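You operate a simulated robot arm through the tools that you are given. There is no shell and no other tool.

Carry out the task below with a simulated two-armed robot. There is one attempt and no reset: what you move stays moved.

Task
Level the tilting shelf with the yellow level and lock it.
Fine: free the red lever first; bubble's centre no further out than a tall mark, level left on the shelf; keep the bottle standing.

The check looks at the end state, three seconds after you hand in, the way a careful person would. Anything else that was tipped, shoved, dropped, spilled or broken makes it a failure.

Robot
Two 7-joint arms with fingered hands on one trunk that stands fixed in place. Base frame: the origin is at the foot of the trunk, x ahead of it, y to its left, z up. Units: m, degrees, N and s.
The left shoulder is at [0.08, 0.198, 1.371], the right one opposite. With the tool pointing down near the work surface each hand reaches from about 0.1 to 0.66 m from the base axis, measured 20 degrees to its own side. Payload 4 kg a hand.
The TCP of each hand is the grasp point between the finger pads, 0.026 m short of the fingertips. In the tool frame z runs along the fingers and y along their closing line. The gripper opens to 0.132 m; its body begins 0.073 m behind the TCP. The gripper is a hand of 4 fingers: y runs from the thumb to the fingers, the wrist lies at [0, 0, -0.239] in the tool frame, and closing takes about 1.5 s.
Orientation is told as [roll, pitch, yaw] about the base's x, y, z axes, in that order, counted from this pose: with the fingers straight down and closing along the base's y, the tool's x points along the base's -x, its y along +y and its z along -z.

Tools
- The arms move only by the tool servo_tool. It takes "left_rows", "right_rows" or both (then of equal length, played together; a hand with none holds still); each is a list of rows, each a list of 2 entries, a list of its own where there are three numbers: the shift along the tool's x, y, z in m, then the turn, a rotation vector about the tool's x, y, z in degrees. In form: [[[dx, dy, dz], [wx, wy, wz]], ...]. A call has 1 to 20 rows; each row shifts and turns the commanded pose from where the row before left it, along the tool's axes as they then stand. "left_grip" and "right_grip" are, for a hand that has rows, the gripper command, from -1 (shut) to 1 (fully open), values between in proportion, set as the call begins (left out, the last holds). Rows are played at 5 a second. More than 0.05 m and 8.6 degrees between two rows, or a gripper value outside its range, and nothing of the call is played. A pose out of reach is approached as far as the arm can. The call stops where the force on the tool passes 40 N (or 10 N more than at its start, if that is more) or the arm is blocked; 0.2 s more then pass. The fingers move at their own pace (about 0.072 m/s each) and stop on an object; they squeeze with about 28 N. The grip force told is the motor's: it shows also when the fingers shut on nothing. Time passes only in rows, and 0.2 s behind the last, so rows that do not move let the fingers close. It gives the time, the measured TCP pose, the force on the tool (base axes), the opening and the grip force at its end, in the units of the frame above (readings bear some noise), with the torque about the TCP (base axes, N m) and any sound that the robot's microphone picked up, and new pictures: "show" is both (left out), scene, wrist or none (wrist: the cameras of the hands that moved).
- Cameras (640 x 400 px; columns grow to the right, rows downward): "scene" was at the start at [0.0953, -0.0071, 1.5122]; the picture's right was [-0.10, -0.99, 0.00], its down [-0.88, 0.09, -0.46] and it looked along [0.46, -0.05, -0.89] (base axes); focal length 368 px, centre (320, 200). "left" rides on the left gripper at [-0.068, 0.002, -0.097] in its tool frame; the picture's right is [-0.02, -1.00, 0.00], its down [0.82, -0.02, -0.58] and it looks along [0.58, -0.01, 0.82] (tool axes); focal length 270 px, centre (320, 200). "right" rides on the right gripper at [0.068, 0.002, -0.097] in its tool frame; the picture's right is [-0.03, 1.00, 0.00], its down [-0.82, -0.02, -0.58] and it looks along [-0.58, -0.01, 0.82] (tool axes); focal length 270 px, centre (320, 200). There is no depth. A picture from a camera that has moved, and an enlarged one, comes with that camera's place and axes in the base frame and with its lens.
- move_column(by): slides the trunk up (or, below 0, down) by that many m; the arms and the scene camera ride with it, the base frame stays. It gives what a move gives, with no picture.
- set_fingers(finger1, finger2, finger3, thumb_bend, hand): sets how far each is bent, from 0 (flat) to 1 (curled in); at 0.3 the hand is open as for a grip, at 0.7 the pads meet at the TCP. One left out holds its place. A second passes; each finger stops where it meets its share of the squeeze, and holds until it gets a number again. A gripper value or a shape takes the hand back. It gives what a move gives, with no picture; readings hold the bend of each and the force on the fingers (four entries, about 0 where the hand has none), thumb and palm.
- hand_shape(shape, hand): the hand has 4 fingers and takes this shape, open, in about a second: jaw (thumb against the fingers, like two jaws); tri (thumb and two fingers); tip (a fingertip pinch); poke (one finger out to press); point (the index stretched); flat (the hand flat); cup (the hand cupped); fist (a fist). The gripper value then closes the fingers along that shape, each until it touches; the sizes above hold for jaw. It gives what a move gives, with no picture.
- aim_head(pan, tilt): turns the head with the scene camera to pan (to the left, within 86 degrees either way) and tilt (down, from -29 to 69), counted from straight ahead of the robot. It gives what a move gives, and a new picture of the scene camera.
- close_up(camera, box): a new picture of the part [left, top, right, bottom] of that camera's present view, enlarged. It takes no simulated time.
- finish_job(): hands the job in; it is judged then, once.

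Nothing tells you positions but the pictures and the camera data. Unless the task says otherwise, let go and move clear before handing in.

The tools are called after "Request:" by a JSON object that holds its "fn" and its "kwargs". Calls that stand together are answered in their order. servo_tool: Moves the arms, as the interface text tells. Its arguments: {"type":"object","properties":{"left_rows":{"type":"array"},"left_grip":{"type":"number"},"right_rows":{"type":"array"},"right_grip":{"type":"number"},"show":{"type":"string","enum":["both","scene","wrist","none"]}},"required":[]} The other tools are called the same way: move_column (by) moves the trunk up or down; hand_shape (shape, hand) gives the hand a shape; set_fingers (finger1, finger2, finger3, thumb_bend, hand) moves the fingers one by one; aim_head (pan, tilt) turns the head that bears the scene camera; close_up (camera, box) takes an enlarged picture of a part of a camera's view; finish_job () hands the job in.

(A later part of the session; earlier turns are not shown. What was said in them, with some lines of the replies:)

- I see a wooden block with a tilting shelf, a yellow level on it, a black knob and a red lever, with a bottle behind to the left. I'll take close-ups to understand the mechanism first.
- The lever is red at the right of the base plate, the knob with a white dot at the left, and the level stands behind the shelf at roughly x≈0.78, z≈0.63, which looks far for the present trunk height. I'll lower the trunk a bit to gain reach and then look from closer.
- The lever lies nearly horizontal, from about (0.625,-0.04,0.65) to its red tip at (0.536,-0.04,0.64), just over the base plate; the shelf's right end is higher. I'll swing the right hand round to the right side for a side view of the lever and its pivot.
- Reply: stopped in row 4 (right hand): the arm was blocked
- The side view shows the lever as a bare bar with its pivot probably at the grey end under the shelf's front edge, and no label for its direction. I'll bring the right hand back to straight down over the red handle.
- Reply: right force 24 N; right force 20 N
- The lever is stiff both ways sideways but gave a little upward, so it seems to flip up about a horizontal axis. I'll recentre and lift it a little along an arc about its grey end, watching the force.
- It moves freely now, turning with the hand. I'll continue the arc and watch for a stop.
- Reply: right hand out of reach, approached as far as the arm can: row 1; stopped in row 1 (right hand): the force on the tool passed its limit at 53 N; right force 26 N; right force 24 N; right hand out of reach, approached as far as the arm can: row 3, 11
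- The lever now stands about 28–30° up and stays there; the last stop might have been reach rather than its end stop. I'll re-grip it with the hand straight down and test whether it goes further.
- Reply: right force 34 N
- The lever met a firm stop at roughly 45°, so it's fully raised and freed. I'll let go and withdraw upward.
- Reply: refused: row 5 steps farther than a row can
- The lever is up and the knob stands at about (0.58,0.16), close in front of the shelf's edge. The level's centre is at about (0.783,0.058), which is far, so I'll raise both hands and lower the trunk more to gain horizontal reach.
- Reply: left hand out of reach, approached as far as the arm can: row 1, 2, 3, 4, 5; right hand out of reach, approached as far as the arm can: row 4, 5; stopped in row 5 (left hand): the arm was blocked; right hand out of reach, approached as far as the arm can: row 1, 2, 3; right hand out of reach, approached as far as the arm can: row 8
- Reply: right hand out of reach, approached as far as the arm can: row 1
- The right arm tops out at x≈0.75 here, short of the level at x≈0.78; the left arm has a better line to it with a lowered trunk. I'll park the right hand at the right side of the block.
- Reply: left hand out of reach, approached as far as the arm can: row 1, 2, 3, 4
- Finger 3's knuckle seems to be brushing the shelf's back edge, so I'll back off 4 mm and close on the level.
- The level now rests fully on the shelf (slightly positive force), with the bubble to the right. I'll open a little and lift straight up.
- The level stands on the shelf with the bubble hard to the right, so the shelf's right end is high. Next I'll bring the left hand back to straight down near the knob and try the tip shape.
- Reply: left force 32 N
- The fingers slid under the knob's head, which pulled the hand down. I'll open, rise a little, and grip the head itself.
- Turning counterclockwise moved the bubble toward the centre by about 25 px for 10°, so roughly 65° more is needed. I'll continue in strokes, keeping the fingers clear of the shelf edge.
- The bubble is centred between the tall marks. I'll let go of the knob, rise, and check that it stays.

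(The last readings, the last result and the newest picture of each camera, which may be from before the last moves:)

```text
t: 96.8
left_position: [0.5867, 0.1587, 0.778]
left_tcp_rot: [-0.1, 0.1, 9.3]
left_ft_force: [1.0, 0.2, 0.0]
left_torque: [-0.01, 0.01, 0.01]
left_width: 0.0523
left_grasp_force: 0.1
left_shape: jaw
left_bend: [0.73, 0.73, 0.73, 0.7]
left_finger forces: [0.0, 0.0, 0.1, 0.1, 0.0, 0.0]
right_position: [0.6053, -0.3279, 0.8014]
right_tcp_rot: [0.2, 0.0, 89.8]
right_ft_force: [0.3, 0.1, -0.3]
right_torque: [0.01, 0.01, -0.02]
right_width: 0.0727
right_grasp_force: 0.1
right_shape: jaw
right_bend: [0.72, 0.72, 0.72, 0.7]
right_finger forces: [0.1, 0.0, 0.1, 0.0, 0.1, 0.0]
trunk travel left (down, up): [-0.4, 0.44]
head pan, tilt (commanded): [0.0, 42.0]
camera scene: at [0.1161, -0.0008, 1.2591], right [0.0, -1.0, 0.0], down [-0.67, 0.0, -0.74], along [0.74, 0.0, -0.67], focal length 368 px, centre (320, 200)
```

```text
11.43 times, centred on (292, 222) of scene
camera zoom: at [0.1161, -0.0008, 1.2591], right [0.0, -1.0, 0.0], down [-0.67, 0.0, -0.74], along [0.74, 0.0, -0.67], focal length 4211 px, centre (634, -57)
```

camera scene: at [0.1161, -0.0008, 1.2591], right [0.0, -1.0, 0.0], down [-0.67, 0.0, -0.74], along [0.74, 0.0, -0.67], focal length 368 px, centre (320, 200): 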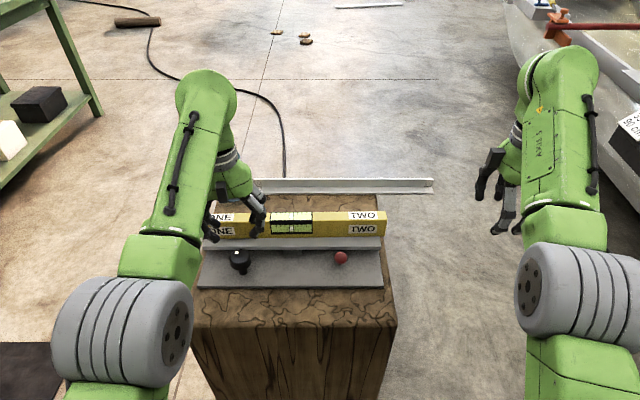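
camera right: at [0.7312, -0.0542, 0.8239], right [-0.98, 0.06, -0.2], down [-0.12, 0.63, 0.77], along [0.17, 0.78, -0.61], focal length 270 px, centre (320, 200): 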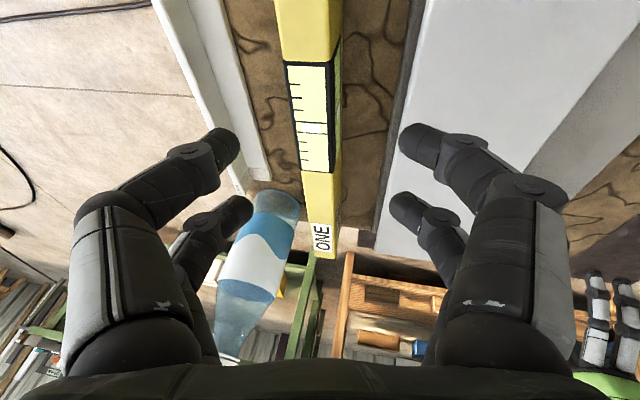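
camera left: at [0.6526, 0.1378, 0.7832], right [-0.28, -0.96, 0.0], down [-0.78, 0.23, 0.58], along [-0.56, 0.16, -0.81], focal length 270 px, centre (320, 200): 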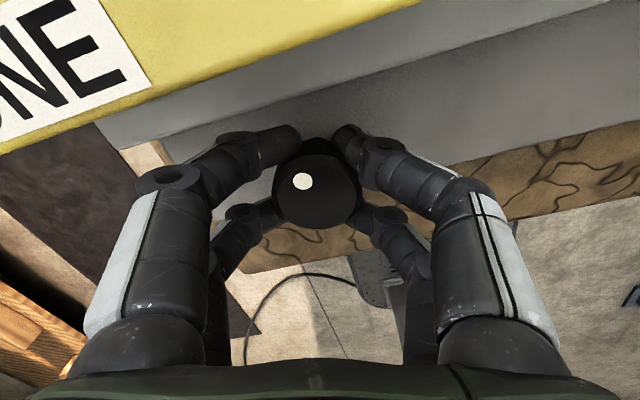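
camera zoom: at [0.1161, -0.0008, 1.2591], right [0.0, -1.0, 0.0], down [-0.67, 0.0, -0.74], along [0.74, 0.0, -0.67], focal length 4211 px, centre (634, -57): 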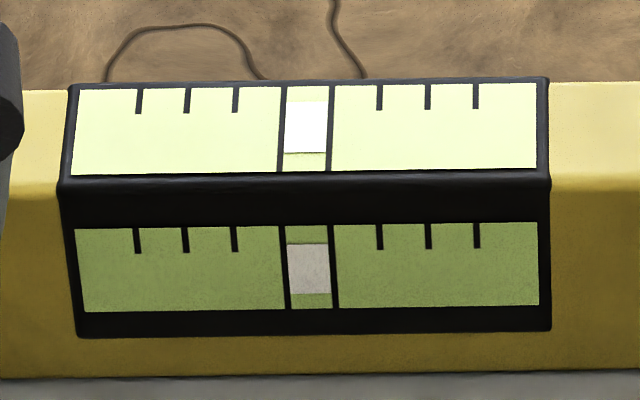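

Reading is stable and centred. Now I'll move the left hand aside and bring the right hand, closed and straight down, over the lever to press it back down to its locked position.

Request:
{"fn": "servo_tool", "kwargs": {"left_rows": [[[0.01, 0.042, 0], [0, 0, 0]], [[0.01, 0.042, 0], [0, 0, 0]], [[0.01, 0.042, 0], [0, 0, 0]], [[0, 0, 0], [0, 0, 0]], [[0, 0, 0], [0, 0, 0]], [[0, 0, 0], [0, 0, 0]], [[0, 0, 0], [0, 0, 0]], [[0, 0, 0], [0, 0, 0]], [[0, 0, 0], [0, 0, 0]], [[0, 0, 0], [0, 0, 0]], [[0, 0, 0], [0, 0, 0]], [[0, 0, 0], [0, 0, 0]]], "right_rows": [[[0, 0, 0], [0, 0, 7.5]], [[0, 0, 0], [0, 0, 7.5]], [[0, 0, 0], [0, 0, 7.5]], [[0, 0, 0], [0, 0, 7.5]], [[0, 0, 0], [0, 0, 7.5]], [[0, 0, 0], [0, 0, 7.5]], [[0, 0, 0], [0, 0, 7.5]], [[0, 0, 0], [0, 0, 7.5]], [[0, 0, 0], [0, 0, 7.5]], [[0, 0, 0], [0, 0, 7.5]], [[0, 0, 0], [0, 0, 7.5]], [[0, 0, 0], [0, 0, 7.4]]], "right_grip": -0.2, "show": "scene"}}

```text
t: 99.4
left_position: [0.5405, 0.2768, 0.7774]
left_tcp_rot: [-0.2, 0.1, 9.2]
left_ft_force: [-0.4, -0.3, 0.7]
left_torque: [0.0, 0.02, 0.01]
left_width: 0.0525
left_grasp_force: 0.1
left_shape: jaw
left_bend: [0.73, 0.73, 0.73, 0.7]
left_finger forces: [0.0, 0.0, 0.0, 0.1, 0.0, 0.0]
left hand out of reach, approached as far as the arm can: row 3
right_position: [0.6058, -0.3293, 0.8021]
right_tcp_rot: [0.0, 0.2, -0.2]
right_ft_force: [-0.9, -0.2, 0.3]
right_torque: [0.0, -0.01, -0.02]
right_width: 0.053
right_grasp_force: 0.1
right_shape: jaw
right_bend: [0.73, 0.73, 0.73, 0.7]
right_finger forces: [0.0, 0.0, 0.1, 0.0, 0.0, 0.0]
trunk travel left (down, up): [-0.4, 0.44]
head pan, tilt (commanded): [0.0, 42.0]
camera scene: at [0.116, -0.0008, 1.2591], right [0.0, -1.0, 0.0], down [-0.67, 0.0, -0.74], along [0.74, 0.0, -0.67], focal length 368 px, centre (320, 200)
```

scene: 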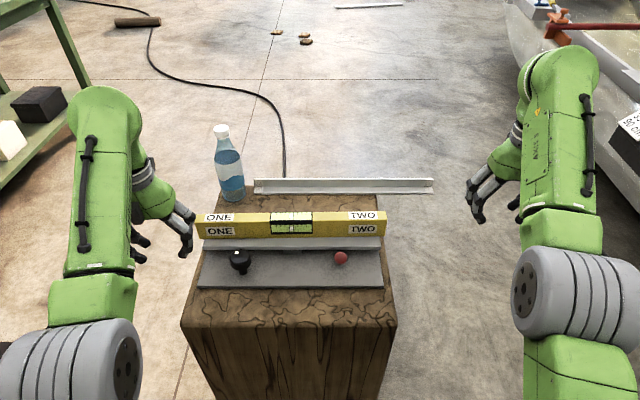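

Request:
{"fn": "servo_tool", "kwargs": {"right_rows": [[[0.0074, 0.0411, 0.0031], [0, 0, 0]], [[0.0074, 0.0411, 0.0031], [0, 0, 0]], [[0.0074, 0.0411, 0.0031], [0, 0, 0]], [[0.0074, 0.0411, 0.0031], [0, 0, 0]], [[0.0074, 0.0411, 0.0031], [0, 0, 0]], [[0.0074, 0.0411, 0.0031], [0, 0, 0]], [[0.0074, 0.0411, 0.0031], [0, 0, 0]], [[0, 0, 0], [0, 0, 0]]], "right_grip": -1, "show": "both"}}

```text
t: 101.2
left_position: [0.5412, 0.2754, 0.7769]
left_tcp_rot: [-0.2, 0.1, 9.2]
left_ft_force: [-0.6, -0.3, 0.2]
left_torque: [-0.01, -0.03, 0.03]
left_width: 0.0525
left_grasp_force: 0.1
left_shape: jaw
left_bend: [0.73, 0.73, 0.73, 0.7]
left_finger forces: [0.0, 0.0, 0.0, 0.0, 0.0, 0.1]
right_position: [0.5552, -0.0413, 0.7778]
right_tcp_rot: [0.0, 0.3, -0.1]
right_ft_force: [0.1, 0.1, -0.8]
right_torque: [0.02, 0.02, -0.01]
right_width: 0.0001
right_grasp_force: 27.7
right_shape: jaw
right_bend: [0.62, 0.63, 0.63, 0.7]
right_finger forces: [0.0, 0.1, 0.0, 0.0, 0.0, 0.0]
trunk travel left (down, up): [-0.4, 0.44]
head pan, tilt (commanded): [0.0, 42.0]
camera scene: at [0.1159, -0.0015, 1.2591], right [0.0, -1.0, 0.0], down [-0.67, 0.0, -0.74], along [0.74, 0.0, -0.67], focal length 368 px, centre (320, 200)
camera right: at [0.4866, -0.0395, 0.8747], right [0.03, 1.0, 0.0], down [0.82, -0.02, 0.58], along [0.57, -0.02, -0.82], focal length 270 px, centre (320, 200)
```

scene: 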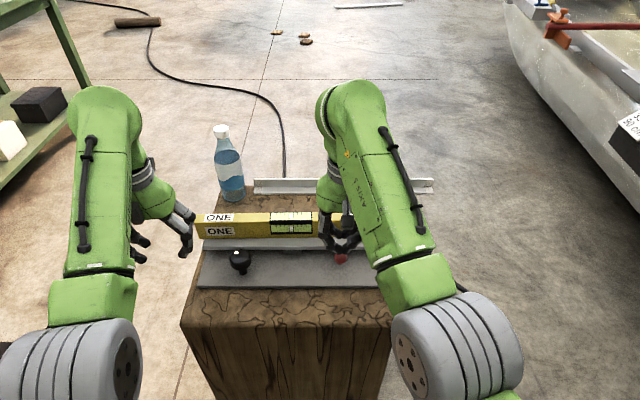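
right: 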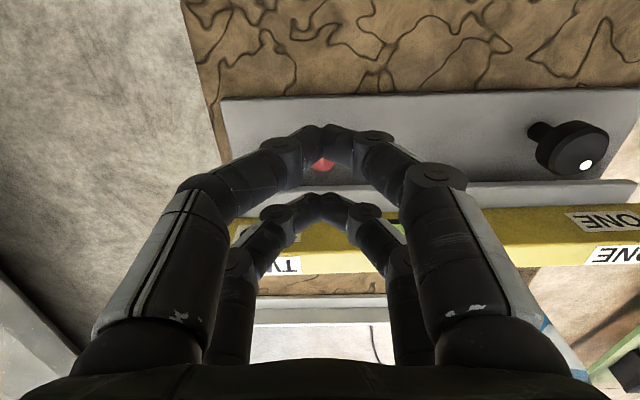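

Request:
{"fn": "servo_tool", "kwargs": {"right_rows": [[[0, 0, 0.015], [0, 0, 0]], [[0, 0, 0.015], [0, 0, 0]], [[0, 0, 0.01], [0, 0, 0]], [[0, 0, 0], [0, 0, 0]]], "show": "wrist"}}

```text
t: 102.2
left_position: [0.5425, 0.2763, 0.7763]
left_tcp_rot: [-0.2, 0.1, 9.3]
left_ft_force: [0.8, -0.8, -0.2]
left_torque: [0.01, -0.01, -0.02]
left_width: 0.0524
left_grasp_force: 0.0
left_shape: jaw
left_bend: [0.73, 0.73, 0.73, 0.7]
left_finger forces: [0.1, 0.0, 0.1, 0.1, 0.1, 0.0]
right_position: [0.5562, -0.0389, 0.7388]
right_tcp_rot: [0.1, 0.2, -0.1]
right_ft_force: [0.8, -1.0, 1.0]
right_torque: [0.03, -0.03, 0.02]
right_width: 0.0001
right_grasp_force: 28.1
right_shape: jaw
right_bend: [0.62, 0.63, 0.63, 0.7]
right_finger forces: [0.0, 0.1, 0.0, 0.0, 0.1, 0.0]
trunk travel left (down, up): [-0.4, 0.44]
head pan, tilt (commanded): [0.0, 42.0]
camera right: at [0.4857, -0.0378, 0.8367], right [0.03, 1.0, 0.0], down [0.82, -0.02, 0.58], along [0.58, -0.02, -0.82], focal length 270 px, centre (320, 200)
```

right: 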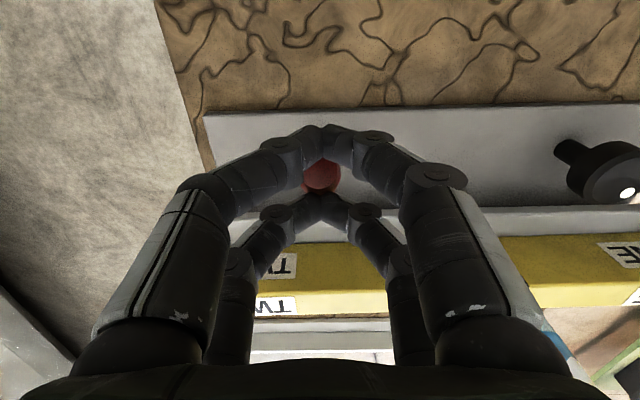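

Request:
{"fn": "servo_tool", "kwargs": {"right_rows": [[[0, 0, 0.006], [0, 0, 0]], [[0, 0, 0.006], [0, 0, 0]], [[0, 0, 0], [0, 0, 0]]], "show": "none"}}

Request:
{"fn": "servo_tool", "kwargs": {"right_rows": [[[0, 0, 0.006], [0, 0, 0]], [[0, 0, 0.006], [0, 0, 0]], [[0, 0, 0], [0, 0, 0]]], "show": "wrist"}}

```text
t: 103.0
left_position: [0.5419, 0.277, 0.7761]
left_tcp_rot: [-0.1, 0.1, 9.2]
left_ft_force: [-0.4, -0.2, -0.3]
left_torque: [0.01, -0.04, 0.02]
left_width: 0.0525
left_grasp_force: 0.1
left_shape: jaw
left_bend: [0.73, 0.73, 0.73, 0.7]
left_finger forces: [0.0, 0.1, 0.0, 0.1, 0.0, 0.0]
right_position: [0.5536, -0.0397, 0.7273]
right_tcp_rot: [0.0, 0.2, 0.0]
right_ft_force: [0.3, -1.1, -0.4]
right_torque: [0.0, -0.03, -0.01]
right_width: 0.0001
right_grasp_force: 27.9
right_shape: jaw
right_bend: [0.62, 0.63, 0.63, 0.7]
right_finger forces: [0.0, 0.0, 0.0, 0.1, 0.1, 0.0]
trunk travel left (down, up): [-0.4, 0.44]
head pan, tilt (commanded): [0.0, 42.0]
```

```text
t: 103.8
left_position: [0.5369, 0.2776, 0.7793]
left_tcp_rot: [-0.2, -0.2, 9.2]
left_ft_force: [0.4, 1.2, 0.4]
left_torque: [0.01, -0.03, -0.01]
left_width: 0.0524
left_grasp_force: 0.0
left_shape: jaw
left_bend: [0.73, 0.73, 0.73, 0.7]
left_finger forces: [0.0, 0.1, 0.0, 0.0, 0.0, 0.1]
right_position: [0.5513, -0.0394, 0.7204]
right_tcp_rot: [0.3, -0.1, -0.1]
right_ft_force: [-29.3, 4.3, 20.6]
right_torque: [0.19, 0.81, 0.09]
right_width: 0.0001
right_grasp_force: 27.9
right_shape: jaw
right_bend: [0.63, 0.64, 0.64, 0.7]
right_finger forces: [59.0, 0.0, 0.0, 0.0, 0.0, 0.0]
trunk travel left (down, up): [-0.4, 0.44]
head pan, tilt (commanded): [0.0, 42.0]
camera right: at [0.4809, -0.0384, 0.8167], right [0.03, 1.0, 0.0], down [0.81, -0.02, 0.58], along [0.58, -0.01, -0.81], focal length 270 px, centre (320, 200)
```

right: 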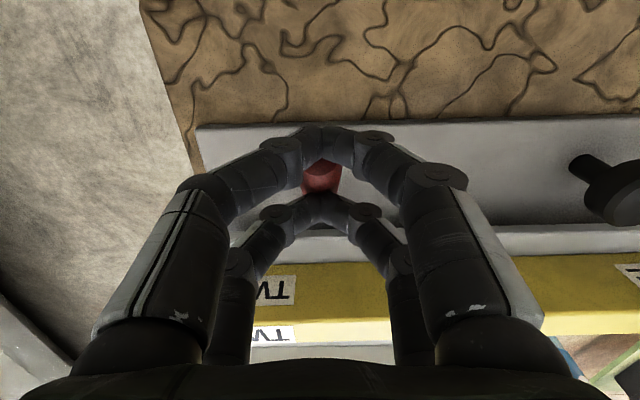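

The rear fingertips were pushing on the end of the handle instead of its top. I'll rise, shift 2.3 cm forward so the fingertips come down on the handle's upper side, and try again.

Request:
{"fn": "servo_tool", "kwargs": {"right_rows": [[[0, 0, -0.02], [0, 0, 0]], [[0, 0, -0.02], [0, 0, 0]], [[-0.012, 0, 0], [0, 0, 0]], [[-0.011, 0, 0], [0, 0, 0]], [[0, 0, 0], [0, 0, 0]]], "show": "wrist"}}

Request:
{"fn": "close_up", "kwargs": {"camera": "scene", "box": [190, 180, 400, 300]}}

```text
t: 105.0
left_position: [0.541, 0.2756, 0.7766]
left_tcp_rot: [-0.1, 0.0, 9.2]
left_ft_force: [-0.8, -0.6, -0.2]
left_torque: [0.02, -0.03, -0.04]
left_width: 0.0525
left_grasp_force: 0.1
left_shape: jaw
left_bend: [0.73, 0.73, 0.73, 0.7]
left_finger forces: [0.1, 0.0, 0.0, 0.1, 0.0, 0.1]
right_position: [0.5775, -0.0411, 0.756]
right_tcp_rot: [-0.1, 0.2, -0.1]
right_ft_force: [0.4, 0.6, -0.4]
right_torque: [-0.02, -0.01, -0.02]
right_width: 0.0
right_grasp_force: 27.8
right_shape: jaw
right_bend: [0.63, 0.64, 0.64, 0.7]
right_finger forces: [0.0, 0.0, 0.0, 0.1, 0.0, 0.0]
trunk travel left (down, up): [-0.4, 0.44]
head pan, tilt (commanded): [0.0, 42.0]
camera right: at [0.5081, -0.0399, 0.8539], right [0.03, 1.0, 0.0], down [0.82, -0.02, 0.58], along [0.58, -0.02, -0.82], focal length 270 px, centre (320, 200)
```

right: 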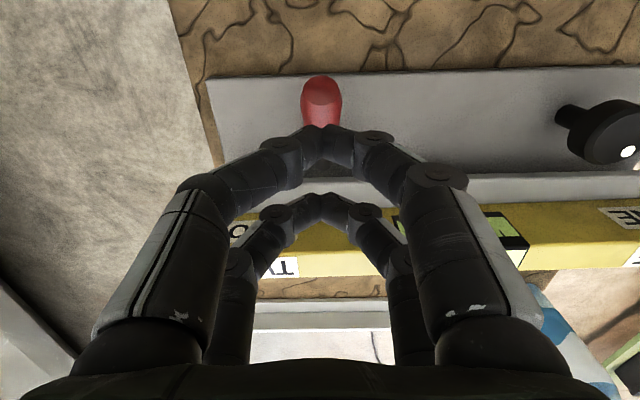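

```text
3.05 times, centred on (295, 240) of scene
camera zoom: at [0.1157, -0.0008, 1.2591], right [0.0, -1.0, 0.0], down [-0.67, 0.0, -0.74], along [0.74, 0.0, -0.67], focal length 1123 px, centre (396, 78)
```

zoom: 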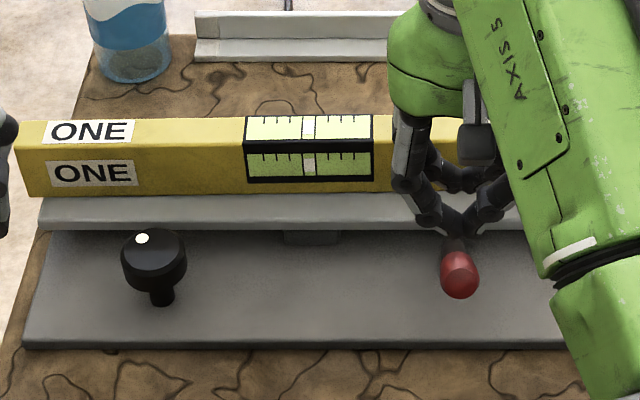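

Request:
{"fn": "servo_tool", "kwargs": {"right_rows": [[[0, 0, 0.006], [0, 0, 0]], [[0, 0, 0.006], [0, 0, 0]], [[0, 0, 0.004], [0, 0, 0]], [[0, 0, 0], [0, 0, 0]]], "show": "none"}}

Request:
{"fn": "servo_tool", "kwargs": {"right_rows": [[[0, 0, 0.006], [0, 0, 0]], [[0, 0, 0], [0, 0, 0]]], "show": "wrist"}}

```text
t: 106.0
left_position: [0.5408, 0.2768, 0.7766]
left_tcp_rot: [-0.1, 0.1, 9.3]
left_ft_force: [-0.3, 0.0, -0.6]
left_torque: [-0.01, 0.01, 0.02]
left_width: 0.0525
left_grasp_force: 0.0
left_shape: jaw
left_bend: [0.73, 0.73, 0.73, 0.7]
left_finger forces: [0.0, 0.0, 0.0, 0.0, 0.0, 0.0]
right_position: [0.5776, -0.0407, 0.74]
right_tcp_rot: [0.1, 0.2, -0.1]
right_ft_force: [-0.5, 0.7, 1.0]
right_torque: [0.01, -0.02, 0.0]
right_width: 0.0
right_grasp_force: 28.4
right_shape: jaw
right_bend: [0.63, 0.64, 0.64, 0.7]
right_finger forces: [0.0, 0.0, 0.1, 0.0, 0.0, 0.0]
trunk travel left (down, up): [-0.4, 0.44]
head pan, tilt (commanded): [0.0, 42.0]
```

```text
t: 106.6
left_position: [0.5403, 0.2772, 0.7755]
left_tcp_rot: [-0.1, 0.1, 9.2]
left_ft_force: [0.2, 0.7, -0.3]
left_torque: [-0.02, 0.02, 0.02]
left_width: 0.0525
left_grasp_force: 0.1
left_shape: jaw
left_bend: [0.73, 0.73, 0.73, 0.7]
left_finger forces: [0.1, 0.0, 0.0, 0.1, 0.1, 0.0]
right_position: [0.5763, -0.0403, 0.7339]
right_tcp_rot: [-0.1, 0.2, -0.1]
right_ft_force: [0.5, -0.1, 0.4]
right_torque: [0.01, 0.0, 0.01]
right_width: 0.0
right_grasp_force: 28.2
right_shape: jaw
right_bend: [0.63, 0.64, 0.64, 0.7]
right_finger forces: [0.1, 0.0, 0.1, 0.0, 0.0, 0.0]
trunk travel left (down, up): [-0.4, 0.44]
head pan, tilt (commanded): [0.0, 42.0]
camera right: at [0.5074, -0.0377, 0.8315], right [0.03, 1.0, 0.0], down [0.82, -0.02, 0.57], along [0.57, -0.02, -0.82], focal length 270 px, centre (320, 200)
```

right: 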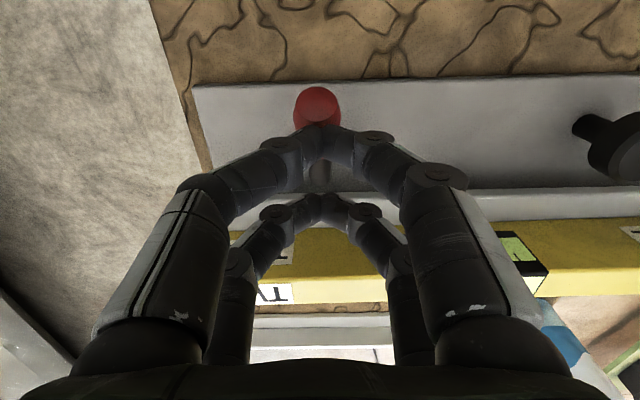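

Request:
{"fn": "servo_tool", "kwargs": {"right_rows": [[[0, 0, 0.006], [0, 0, 0]], [[0, 0, 0], [0, 0, 0]]], "show": "none"}}

Request:
{"fn": "servo_tool", "kwargs": {"right_rows": [[[0, 0, 0.006], [0, 0, 0]], [[0, 0, 0], [0, 0, 0]]], "show": "wrist"}}

```text
t: 107.2
left_position: [0.5407, 0.2762, 0.7754]
left_tcp_rot: [-0.1, 0.1, 9.1]
left_ft_force: [0.2, 0.4, -0.5]
left_torque: [-0.03, 0.03, -0.01]
left_width: 0.0525
left_grasp_force: 0.0
left_shape: jaw
left_bend: [0.73, 0.73, 0.73, 0.7]
left_finger forces: [0.0, 0.0, 0.0, 0.0, 0.1, 0.0]
right_position: [0.5772, -0.039, 0.7293]
right_tcp_rot: [0.1, 0.1, 0.0]
right_ft_force: [-0.7, -0.5, 0.0]
right_torque: [0.02, 0.01, 0.0]
right_width: 0.0
right_grasp_force: 28.0
right_shape: jaw
right_bend: [0.63, 0.64, 0.64, 0.7]
right_finger forces: [0.0, 0.1, 0.0, 0.0, 0.0, 0.0]
trunk travel left (down, up): [-0.4, 0.44]
head pan, tilt (commanded): [0.0, 42.0]
```

```text
t: 107.8
left_position: [0.5414, 0.2756, 0.7765]
left_tcp_rot: [-0.1, 0.1, 9.3]
left_ft_force: [0.0, 0.4, 0.3]
left_torque: [-0.02, 0.01, -0.01]
left_width: 0.0527
left_grasp_force: 0.1
left_shape: jaw
left_bend: [0.73, 0.73, 0.73, 0.7]
left_finger forces: [0.0, 0.0, 0.1, 0.1, 0.0, 0.0]
right_position: [0.5766, -0.0399, 0.7232]
right_tcp_rot: [0.0, 0.2, 0.0]
right_ft_force: [-0.1, 1.0, -0.2]
right_torque: [-0.02, 0.01, -0.01]
right_width: 0.0
right_grasp_force: 28.3
right_shape: jaw
right_bend: [0.63, 0.64, 0.64, 0.7]
right_finger forces: [0.0, 0.0, 0.1, 0.0, 0.0, 0.0]
trunk travel left (down, up): [-0.4, 0.44]
head pan, tilt (commanded): [0.0, 42.0]
camera right: at [0.5071, -0.0385, 0.8196], right [0.03, 1.0, 0.0], down [0.82, -0.02, 0.58], along [0.57, -0.02, -0.82], focal length 270 px, centre (320, 200)
```

right: 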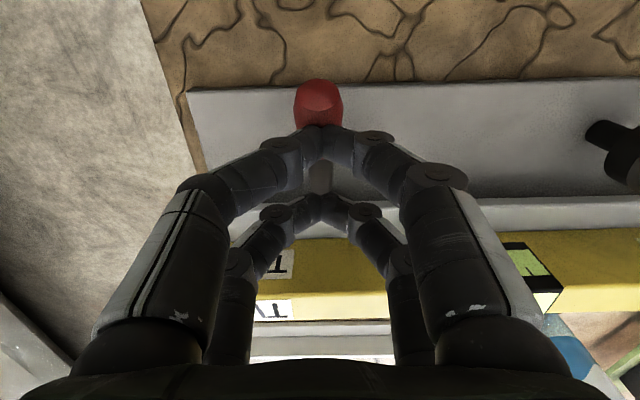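

Request:
{"fn": "servo_tool", "kwargs": {"right_rows": [[[0, 0, 0.006], [0, 0, 0]], [[0, 0, 0], [0, 0, 0]]], "show": "none"}}

Request:
{"fn": "servo_tool", "kwargs": {"right_rows": [[[0, 0, 0.006], [0, 0, 0]], [[0, 0, 0], [0, 0, 0]]], "show": "wrist"}}

```text
t: 108.4
left_position: [0.5419, 0.276, 0.7767]
left_tcp_rot: [-0.1, 0.1, 9.1]
left_ft_force: [0.1, -0.2, 0.2]
left_torque: [0.0, -0.01, 0.0]
left_width: 0.0526
left_grasp_force: 0.1
left_shape: jaw
left_bend: [0.73, 0.73, 0.73, 0.7]
left_finger forces: [0.0, 0.0, 0.0, 0.0, 0.0, 0.1]
right_position: [0.5773, -0.0411, 0.7171]
right_tcp_rot: [-0.1, 0.2, -0.2]
right_ft_force: [0.6, 0.6, 0.2]
right_torque: [-0.01, 0.0, 0.01]
right_width: 0.0
right_grasp_force: 27.8
right_shape: jaw
right_bend: [0.63, 0.64, 0.64, 0.7]
right_finger forces: [0.1, 0.0, 0.1, 0.0, 0.0, 0.0]
trunk travel left (down, up): [-0.4, 0.44]
head pan, tilt (commanded): [0.0, 42.0]
```

```text
t: 109.0
left_position: [0.5424, 0.2753, 0.7754]
left_tcp_rot: [0.0, 0.1, 9.2]
left_ft_force: [0.2, -0.4, 0.3]
left_torque: [-0.02, 0.04, 0.0]
left_width: 0.0526
left_grasp_force: 0.0
left_shape: jaw
left_bend: [0.73, 0.73, 0.73, 0.7]
left_finger forces: [0.0, 0.1, 0.0, 0.0, 0.1, 0.0]
right_position: [0.5751, -0.04, 0.7102]
right_tcp_rot: [0.0, 0.2, -0.1]
right_ft_force: [-0.8, 0.9, 0.8]
right_torque: [0.01, -0.01, 0.0]
right_width: 0.0
right_grasp_force: 28.5
right_shape: jaw
right_bend: [0.63, 0.64, 0.64, 0.7]
right_finger forces: [0.0, 0.1, 0.0, 0.0, 0.0, 0.1]
trunk travel left (down, up): [-0.4, 0.44]
head pan, tilt (commanded): [0.0, 42.0]
camera right: at [0.507, -0.0382, 0.8079], right [0.03, 1.0, 0.0], down [0.82, -0.02, 0.58], along [0.58, -0.02, -0.82], focal length 270 px, centre (320, 200)
```

right: 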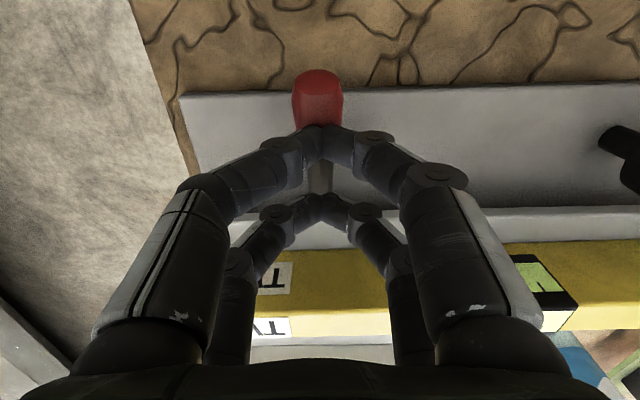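

Request:
{"fn": "close_up", "kwargs": {"camera": "scene", "box": [190, 180, 400, 300]}}

Request:
{"fn": "close_up", "kwargs": {"camera": "right", "box": [260, 50, 400, 220]}}

```text
3.05 times, centred on (295, 240) of scene
camera zoom: at [0.1159, -0.0008, 1.2591], right [0.0, -1.0, 0.0], down [-0.67, 0.0, -0.74], along [0.74, 0.0, -0.67], focal length 1123 px, centre (396, 78)
```

zoom: 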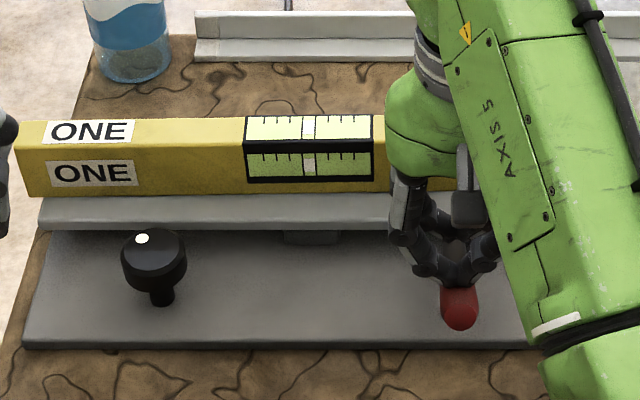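

```text
2.35 times, centred on (330, 135) of right
camera zoom: at [0.507, -0.0382, 0.8079], right [0.03, 1.0, 0.0], down [0.82, -0.02, 0.58], along [0.58, -0.02, -0.82], focal length 636 px, centre (296, 353)
```

zoom: 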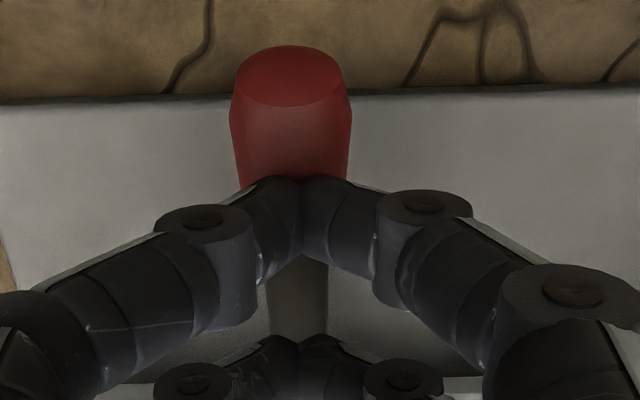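

The lever is following down with hardly any force and the bubble stays centred. I'll keep pressing until it meets its stop.

Request:
{"fn": "servo_tool", "kwargs": {"right_rows": [[[0, 0, 0.006], [0, 0, 0]], [[0, 0, 0.006], [0, 0, 0]], [[0, 0, 0], [0, 0, 0]]], "show": "none"}}

Request:
{"fn": "close_up", "kwargs": {"camera": "scene", "box": [190, 180, 400, 300]}}

```text
t: 109.8
left_position: [0.5412, 0.2763, 0.7752]
left_tcp_rot: [-0.1, 0.1, 9.2]
left_ft_force: [0.2, 1.1, 0.2]
left_torque: [-0.02, -0.02, -0.01]
left_width: 0.0526
left_grasp_force: 0.1
left_shape: jaw
left_bend: [0.73, 0.73, 0.73, 0.7]
left_finger forces: [0.0, 0.0, 0.0, 0.1, 0.1, 0.1]
right_position: [0.5768, -0.04, 0.6986]
right_tcp_rot: [0.0, 0.2, 0.0]
right_ft_force: [0.6, 0.1, -0.5]
right_torque: [0.01, 0.0, 0.01]
right_width: 0.0
right_grasp_force: 27.8
right_shape: jaw
right_bend: [0.63, 0.64, 0.64, 0.7]
right_finger forces: [0.1, 0.0, 0.1, 0.0, 0.1, 0.0]
trunk travel left (down, up): [-0.4, 0.44]
head pan, tilt (commanded): [0.0, 42.0]
```

```text
3.05 times, centred on (295, 240) of scene
camera zoom: at [0.1159, -0.0008, 1.2591], right [0.0, -1.0, 0.0], down [-0.67, 0.0, -0.74], along [0.74, 0.0, -0.67], focal length 1123 px, centre (396, 78)
```

zoom: 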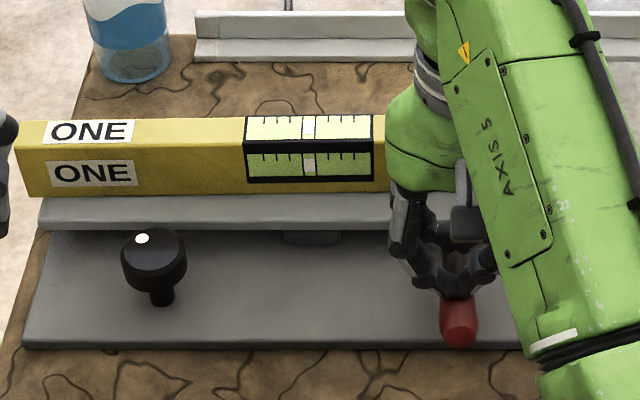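

Request:
{"fn": "servo_tool", "kwargs": {"right_rows": [[[0, 0, 0.005], [0, 0, 0]], [[0, 0, 0.005], [0, 0, 0]], [[0, 0, 0], [0, 0, 0]]], "show": "none"}}

Request:
{"fn": "servo_tool", "kwargs": {"right_rows": [[[0, 0, 0.005], [0, 0, 0]], [[0, 0, 0], [0, 0, 0]]], "show": "wrist"}}

Request:
{"fn": "close_up", "kwargs": {"camera": "scene", "box": [190, 180, 400, 300]}}

```text
t: 110.6
left_position: [0.5417, 0.2761, 0.7759]
left_tcp_rot: [-0.1, 0.1, 9.2]
left_ft_force: [0.1, -0.2, -0.1]
left_torque: [0.01, -0.03, 0.0]
left_width: 0.0526
left_grasp_force: 0.0
left_shape: jaw
left_bend: [0.73, 0.73, 0.73, 0.7]
left_finger forces: [0.0, 0.0, 0.0, 0.0, 0.0, 0.1]
right_position: [0.5755, -0.0414, 0.6888]
right_tcp_rot: [0.0, 0.1, 0.0]
right_ft_force: [1.0, 1.0, -0.2]
right_torque: [-0.02, 0.03, 0.0]
right_width: 0.0
right_grasp_force: 28.2
right_shape: jaw
right_bend: [0.63, 0.64, 0.64, 0.7]
right_finger forces: [0.0, 0.0, 0.0, 0.0, 0.1, 0.1]
trunk travel left (down, up): [-0.4, 0.44]
head pan, tilt (commanded): [0.0, 42.0]
```

```text
t: 111.2
left_position: [0.5412, 0.276, 0.7779]
left_tcp_rot: [0.0, 0.0, 9.2]
left_ft_force: [0.3, -0.2, 0.2]
left_torque: [0.01, -0.03, 0.02]
left_width: 0.0523
left_grasp_force: 0.0
left_shape: jaw
left_bend: [0.73, 0.73, 0.73, 0.7]
left_finger forces: [0.1, 0.1, 0.0, 0.0, 0.0, 0.0]
right_position: [0.5767, -0.0398, 0.6865]
right_tcp_rot: [0.0, -0.2, -0.1]
right_ft_force: [1.3, -2.3, 14.0]
right_torque: [-0.1, -0.34, -0.04]
right_width: 0.0
right_grasp_force: 28.1
right_shape: jaw
right_bend: [0.63, 0.64, 0.64, 0.7]
right_finger forces: [0.0, 0.0, 0.0, 0.0, 0.0, 0.1]
trunk travel left (down, up): [-0.4, 0.44]
head pan, tilt (commanded): [0.0, 42.0]
camera right: at [0.5065, -0.0389, 0.783], right [0.03, 1.0, 0.0], down [0.81, -0.02, 0.58], along [0.58, -0.02, -0.81], focal length 270 px, centre (320, 200)
```

right: 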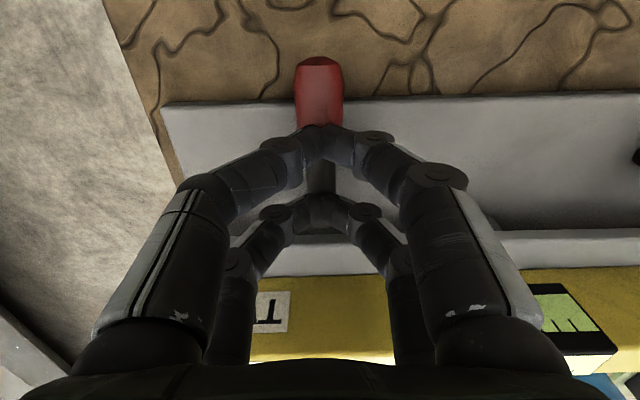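

```text
3.05 times, centred on (295, 240) of scene
camera zoom: at [0.114, -0.001, 1.2595], right [0.0, -1.0, 0.0], down [-0.67, 0.0, -0.74], along [0.74, 0.0, -0.67], focal length 1123 px, centre (396, 78)
```

zoom: 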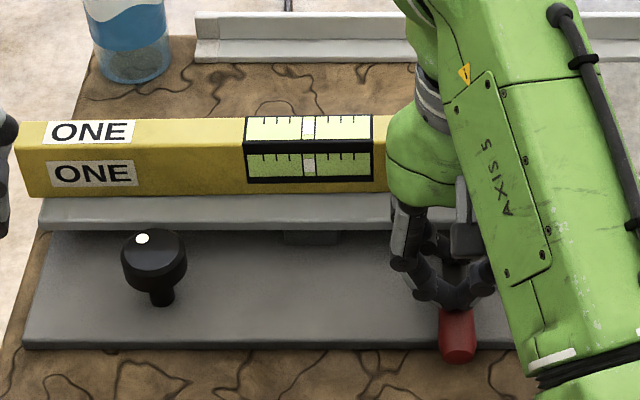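

Request:
{"fn": "servo_tool", "kwargs": {"right_rows": [[[0, 0, 0.003], [0, 0, 0]], [[0, 0, 0], [0, 0, 0]]], "show": "none"}}

Request:
{"fn": "close_up", "kwargs": {"camera": "scene", "box": [265, 205, 320, 240]}}

```text
t: 111.8
left_position: [0.5392, 0.2775, 0.7773]
left_tcp_rot: [0.0, 0.1, 9.2]
left_ft_force: [0.7, 0.2, 1.1]
left_torque: [0.0, 0.0, 0.01]
left_width: 0.0527
left_grasp_force: 0.1
left_shape: jaw
left_bend: [0.73, 0.73, 0.73, 0.7]
left_finger forces: [0.1, 0.1, 0.0, 0.1, 0.0, 0.0]
right_position: [0.5758, -0.0403, 0.6862]
right_tcp_rot: [0.0, -0.5, 0.0]
right_ft_force: [10.5, -1.2, 33.5]
right_torque: [-0.05, -1.08, -0.01]
right_width: 0.0003
right_grasp_force: 28.0
right_shape: jaw
right_bend: [0.63, 0.65, 0.66, 0.7]
right_finger forces: [0.0, 0.1, 0.1, 0.0, 0.1, 0.1]
trunk travel left (down, up): [-0.4, 0.44]
head pan, tilt (commanded): [0.0, 42.0]
```

```text
11.43 times, centred on (292, 222) of scene
camera zoom: at [0.1128, -0.0006, 1.2598], right [0.0, -1.0, 0.0], down [-0.67, 0.0, -0.74], along [0.74, 0.0, -0.67], focal length 4211 px, centre (634, -57)
```

zoom: 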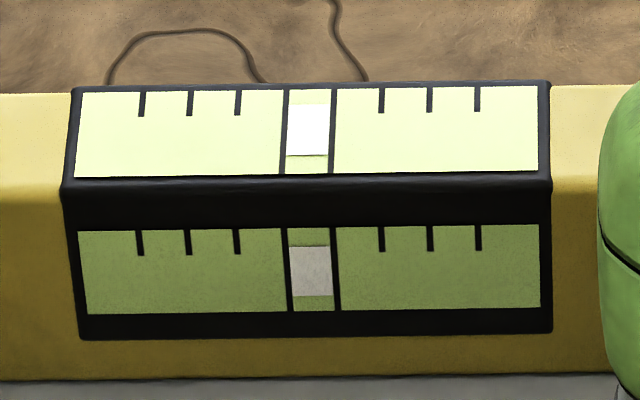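

Firm stop at 33 N with the lever back in its original place. I'll raise the right hand straight up and check everything.

Request:
{"fn": "servo_tool", "kwargs": {"right_rows": [[[0, 0, -0.01], [0, 0, 0]], [[0, 0, -0.02], [0, 0, 0]], [[0, 0, -0.03], [0, 0, 0]], [[0, 0, -0.03], [0, 0, 0]], [[0.01, -0.04, 0], [0, 0, 0]], [[0.01, -0.04, 0], [0, 0, 0]], [[0, -0.045, 0], [0, 0, 0]], [[0, -0.045, 0], [0, 0, 0]], [[0, -0.045, 0], [0, 0, 0]], [[0, 0, 0], [0, 0, 0]]], "show": "scene"}}

Request:
{"fn": "close_up", "kwargs": {"camera": "scene", "box": [190, 180, 400, 300]}}

Request:
{"fn": "close_up", "kwargs": {"camera": "scene", "box": [265, 205, 320, 240]}}

Request:
{"fn": "close_up", "kwargs": {"camera": "scene", "box": [300, 225, 390, 290]}}

```text
t: 114.0
left_position: [0.5408, 0.2774, 0.7756]
left_tcp_rot: [-0.1, 0.0, 9.3]
left_ft_force: [0.0, 0.6, -0.3]
left_torque: [0.0, -0.03, 0.02]
left_width: 0.0523
left_grasp_force: 0.0
left_shape: jaw
left_bend: [0.73, 0.73, 0.73, 0.7]
left_finger forces: [0.0, 0.0, 0.1, 0.1, 0.0, 0.0]
right_position: [0.5607, -0.2551, 0.768]
right_tcp_rot: [0.0, 0.3, 0.0]
right_ft_force: [0.8, 0.8, -0.4]
right_torque: [-0.03, 0.0, 0.0]
right_width: 0.0002
right_grasp_force: 27.8
right_shape: jaw
right_bend: [0.63, 0.65, 0.65, 0.7]
right_finger forces: [0.0, 0.1, 0.1, 0.1, 0.1, 0.0]
trunk travel left (down, up): [-0.4, 0.44]
head pan, tilt (commanded): [0.0, 42.0]
camera scene: at [0.1158, -0.0002, 1.2591], right [0.0, -1.0, 0.0], down [-0.67, 0.0, -0.74], along [0.74, 0.0, -0.67], focal length 368 px, centre (320, 200)
```

scene: 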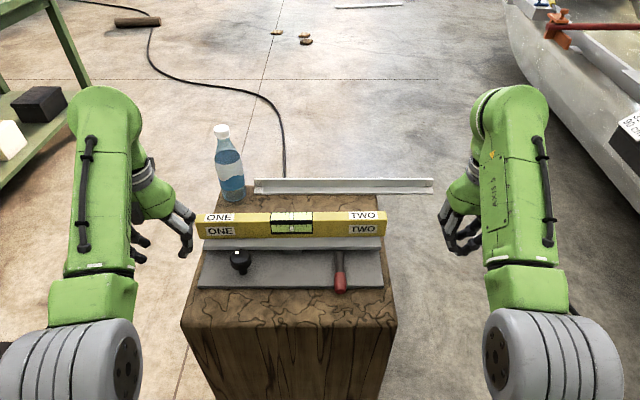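

```text
3.05 times, centred on (295, 240) of scene
camera zoom: at [0.1158, -0.0002, 1.2591], right [0.0, -1.0, 0.0], down [-0.67, 0.0, -0.74], along [0.74, 0.0, -0.67], focal length 1123 px, centre (396, 78)
```

zoom: 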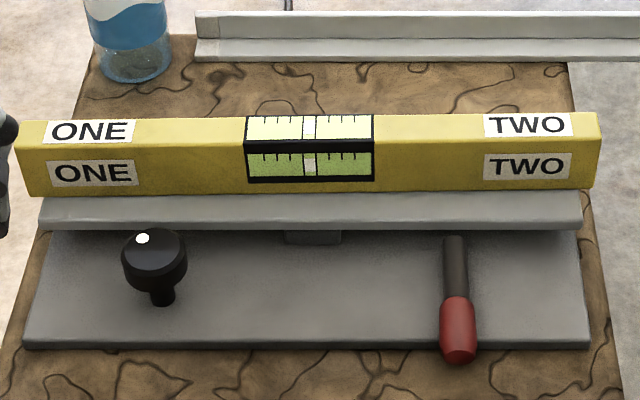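

```text
11.43 times, centred on (292, 222) of scene
camera zoom: at [0.1158, -0.0002, 1.2591], right [0.0, -1.0, 0.0], down [-0.67, 0.0, -0.74], along [0.74, 0.0, -0.67], focal length 4211 px, centre (634, -57)
```

zoom: 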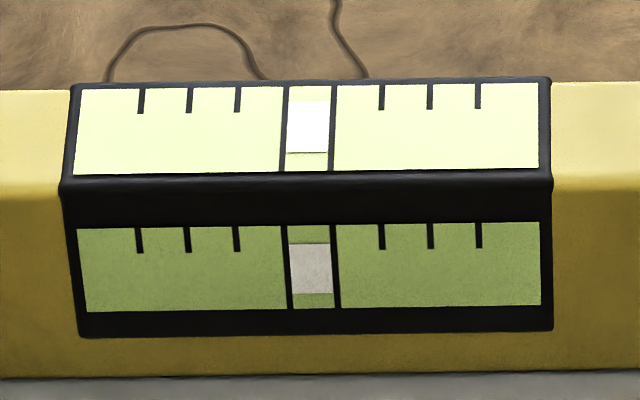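

```text
6.15 times, centred on (345, 258) of scene
camera zoom: at [0.1158, -0.0002, 1.2591], right [0.0, -1.0, 0.0], down [-0.67, 0.0, -0.74], along [0.74, 0.0, -0.67], focal length 2267 px, centre (166, -154)
```

zoom: 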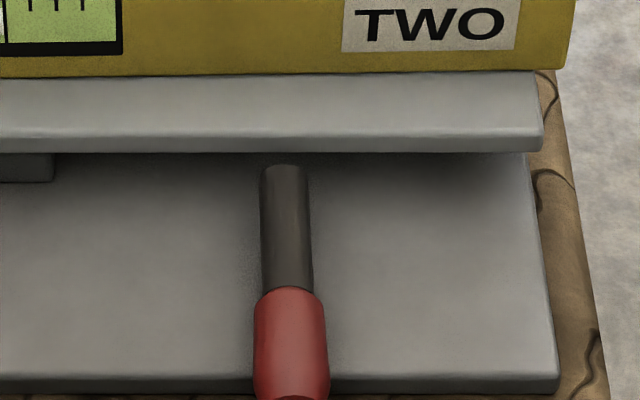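

Request:
{"fn": "servo_tool", "kwargs": {"right_rows": [[[0, -0.03, 0], [0, 0, 0]], [[0, -0.03, 0], [0, 0, 0]], [[0, 0, 0], [0, 0, 0]], [[0, 0, 0], [0, 0, 0]], [[0, 0, 0], [0, 0, 0]], [[0, 0, 0], [0, 0, 0]], [[0, 0, 0], [0, 0, 0]], [[0, 0, 0], [0, 0, 0]], [[0, 0, 0], [0, 0, 0]], [[0, 0, 0], [0, 0, 0]]], "left_rows": [[[0.02, 0.01, 0], [0, 0, 0]], [[0.02, 0.01, 0], [0, 0, 0]], [[0, 0, 0], [0, 0, 0]], [[0, 0, 0], [0, 0, 0]], [[0, 0, 0], [0, 0, 0]], [[0, 0, 0], [0, 0, 0]], [[0, 0, 0], [0, 0, 0]], [[0, 0, 0], [0, 0, 0]], [[0, 0, 0], [0, 0, 0]], [[0, 0, 0], [0, 0, 0]]], "show": "scene"}}

Request:
{"fn": "close_up", "kwargs": {"camera": "scene", "box": [265, 205, 320, 240]}}

Request:
{"fn": "close_up", "kwargs": {"camera": "scene", "box": [180, 110, 450, 300]}}

```text
t: 116.2
left_position: [0.5264, 0.2969, 0.7575]
left_tcp_rot: [-0.1, 0.1, 9.2]
left_ft_force: [0.3, 0.8, 1.0]
left_torque: [-0.06, -0.04, 0.01]
left_width: 0.0525
left_grasp_force: 0.1
left_shape: jaw
left_bend: [0.73, 0.73, 0.73, 0.7]
left_finger forces: [0.0, 0.0, 0.1, 0.1, 0.0, 0.0]
left hand out of reach, approached as far as the arm can: row 1, 2
right_position: [0.5566, -0.314, 0.7703]
right_tcp_rot: [0.0, 0.2, -0.2]
right_ft_force: [0.4, -1.0, -0.5]
right_torque: [-0.01, -0.01, 0.01]
right_width: 0.0
right_grasp_force: 27.9
right_shape: jaw
right_bend: [0.63, 0.65, 0.65, 0.7]
right_finger forces: [0.0, 0.0, 0.1, 0.0, 0.0, 0.0]
trunk travel left (down, up): [-0.4, 0.44]
head pan, tilt (commanded): [0.0, 42.0]
camera scene: at [0.1159, -0.0008, 1.2591], right [0.0, -1.0, 0.0], down [-0.67, 0.0, -0.74], along [0.74, 0.0, -0.67], focal length 368 px, centre (320, 200)
```

scene: 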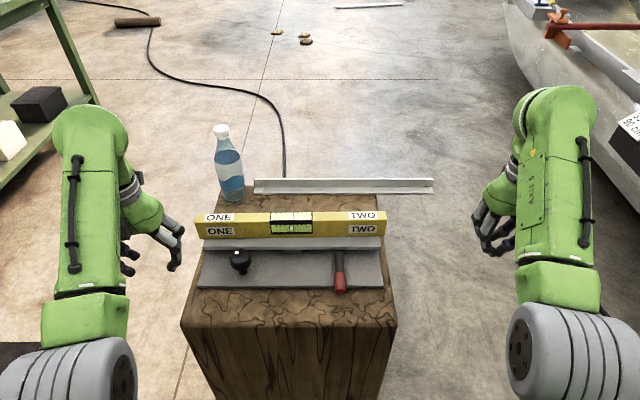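

```text
11.43 times, centred on (292, 222) of scene
camera zoom: at [0.1159, -0.0008, 1.2591], right [0.0, -1.0, 0.0], down [-0.67, 0.0, -0.74], along [0.74, 0.0, -0.67], focal length 4211 px, centre (634, -57)
```

zoom: 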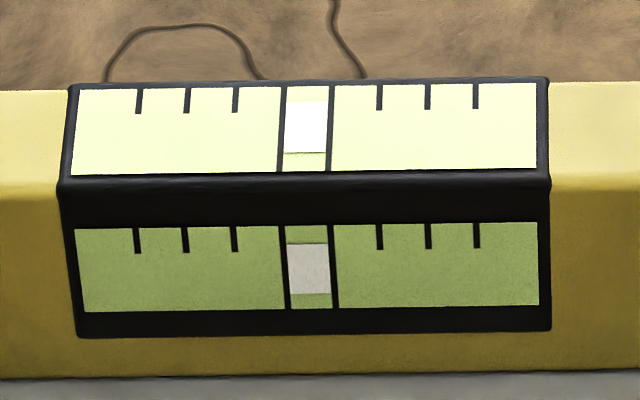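

```text
2.11 times, centred on (315, 205) of scene
camera zoom: at [0.1159, -0.0008, 1.2591], right [0.0, -1.0, 0.0], down [-0.67, 0.0, -0.74], along [0.74, 0.0, -0.67], focal length 776 px, centre (330, 190)
```

zoom: 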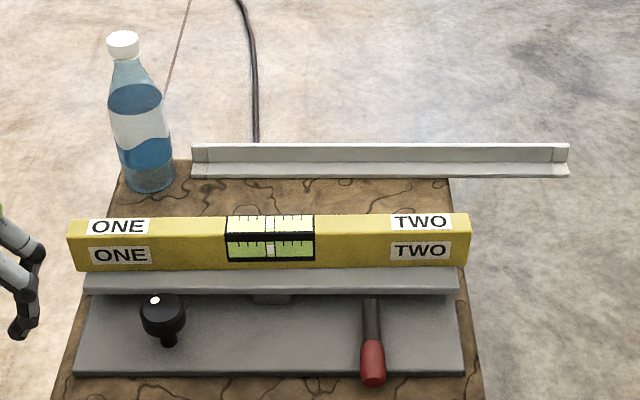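

The bubble sits between the two tall marks, the level is on the shelf, and the lever is back down at its stop. The bottle and the bar stand untouched and both hands are clear, so I'm handing it in.

Request:
{"fn": "finish_job", "kwargs": {}}

```text
The job is handed in.
```

The shelf is level and locked, and I've handed the job in; no verdict came back.

- **Lever:** I lifted the red lever to its upper stop before touching the knob. Once the shelf was level I pressed it back down against a firm stop, where it looks the same as at the start. I took that starting position as locked and did not test it by trying the knob again.
- **Level:** The yellow level stands on the shelf. At the last check its bubble was centred between the two tall marks, and it did not move when the lever went down.
- **Surroundings:** The bottle is standing, and the metal bar behind it was not touched. While reaching for the level, one finger pressed lightly (about 10 N) on what I think was the shelf's back edge. I saw no effect from it.
- **Hands:** Both hands are empty and clear of the block.
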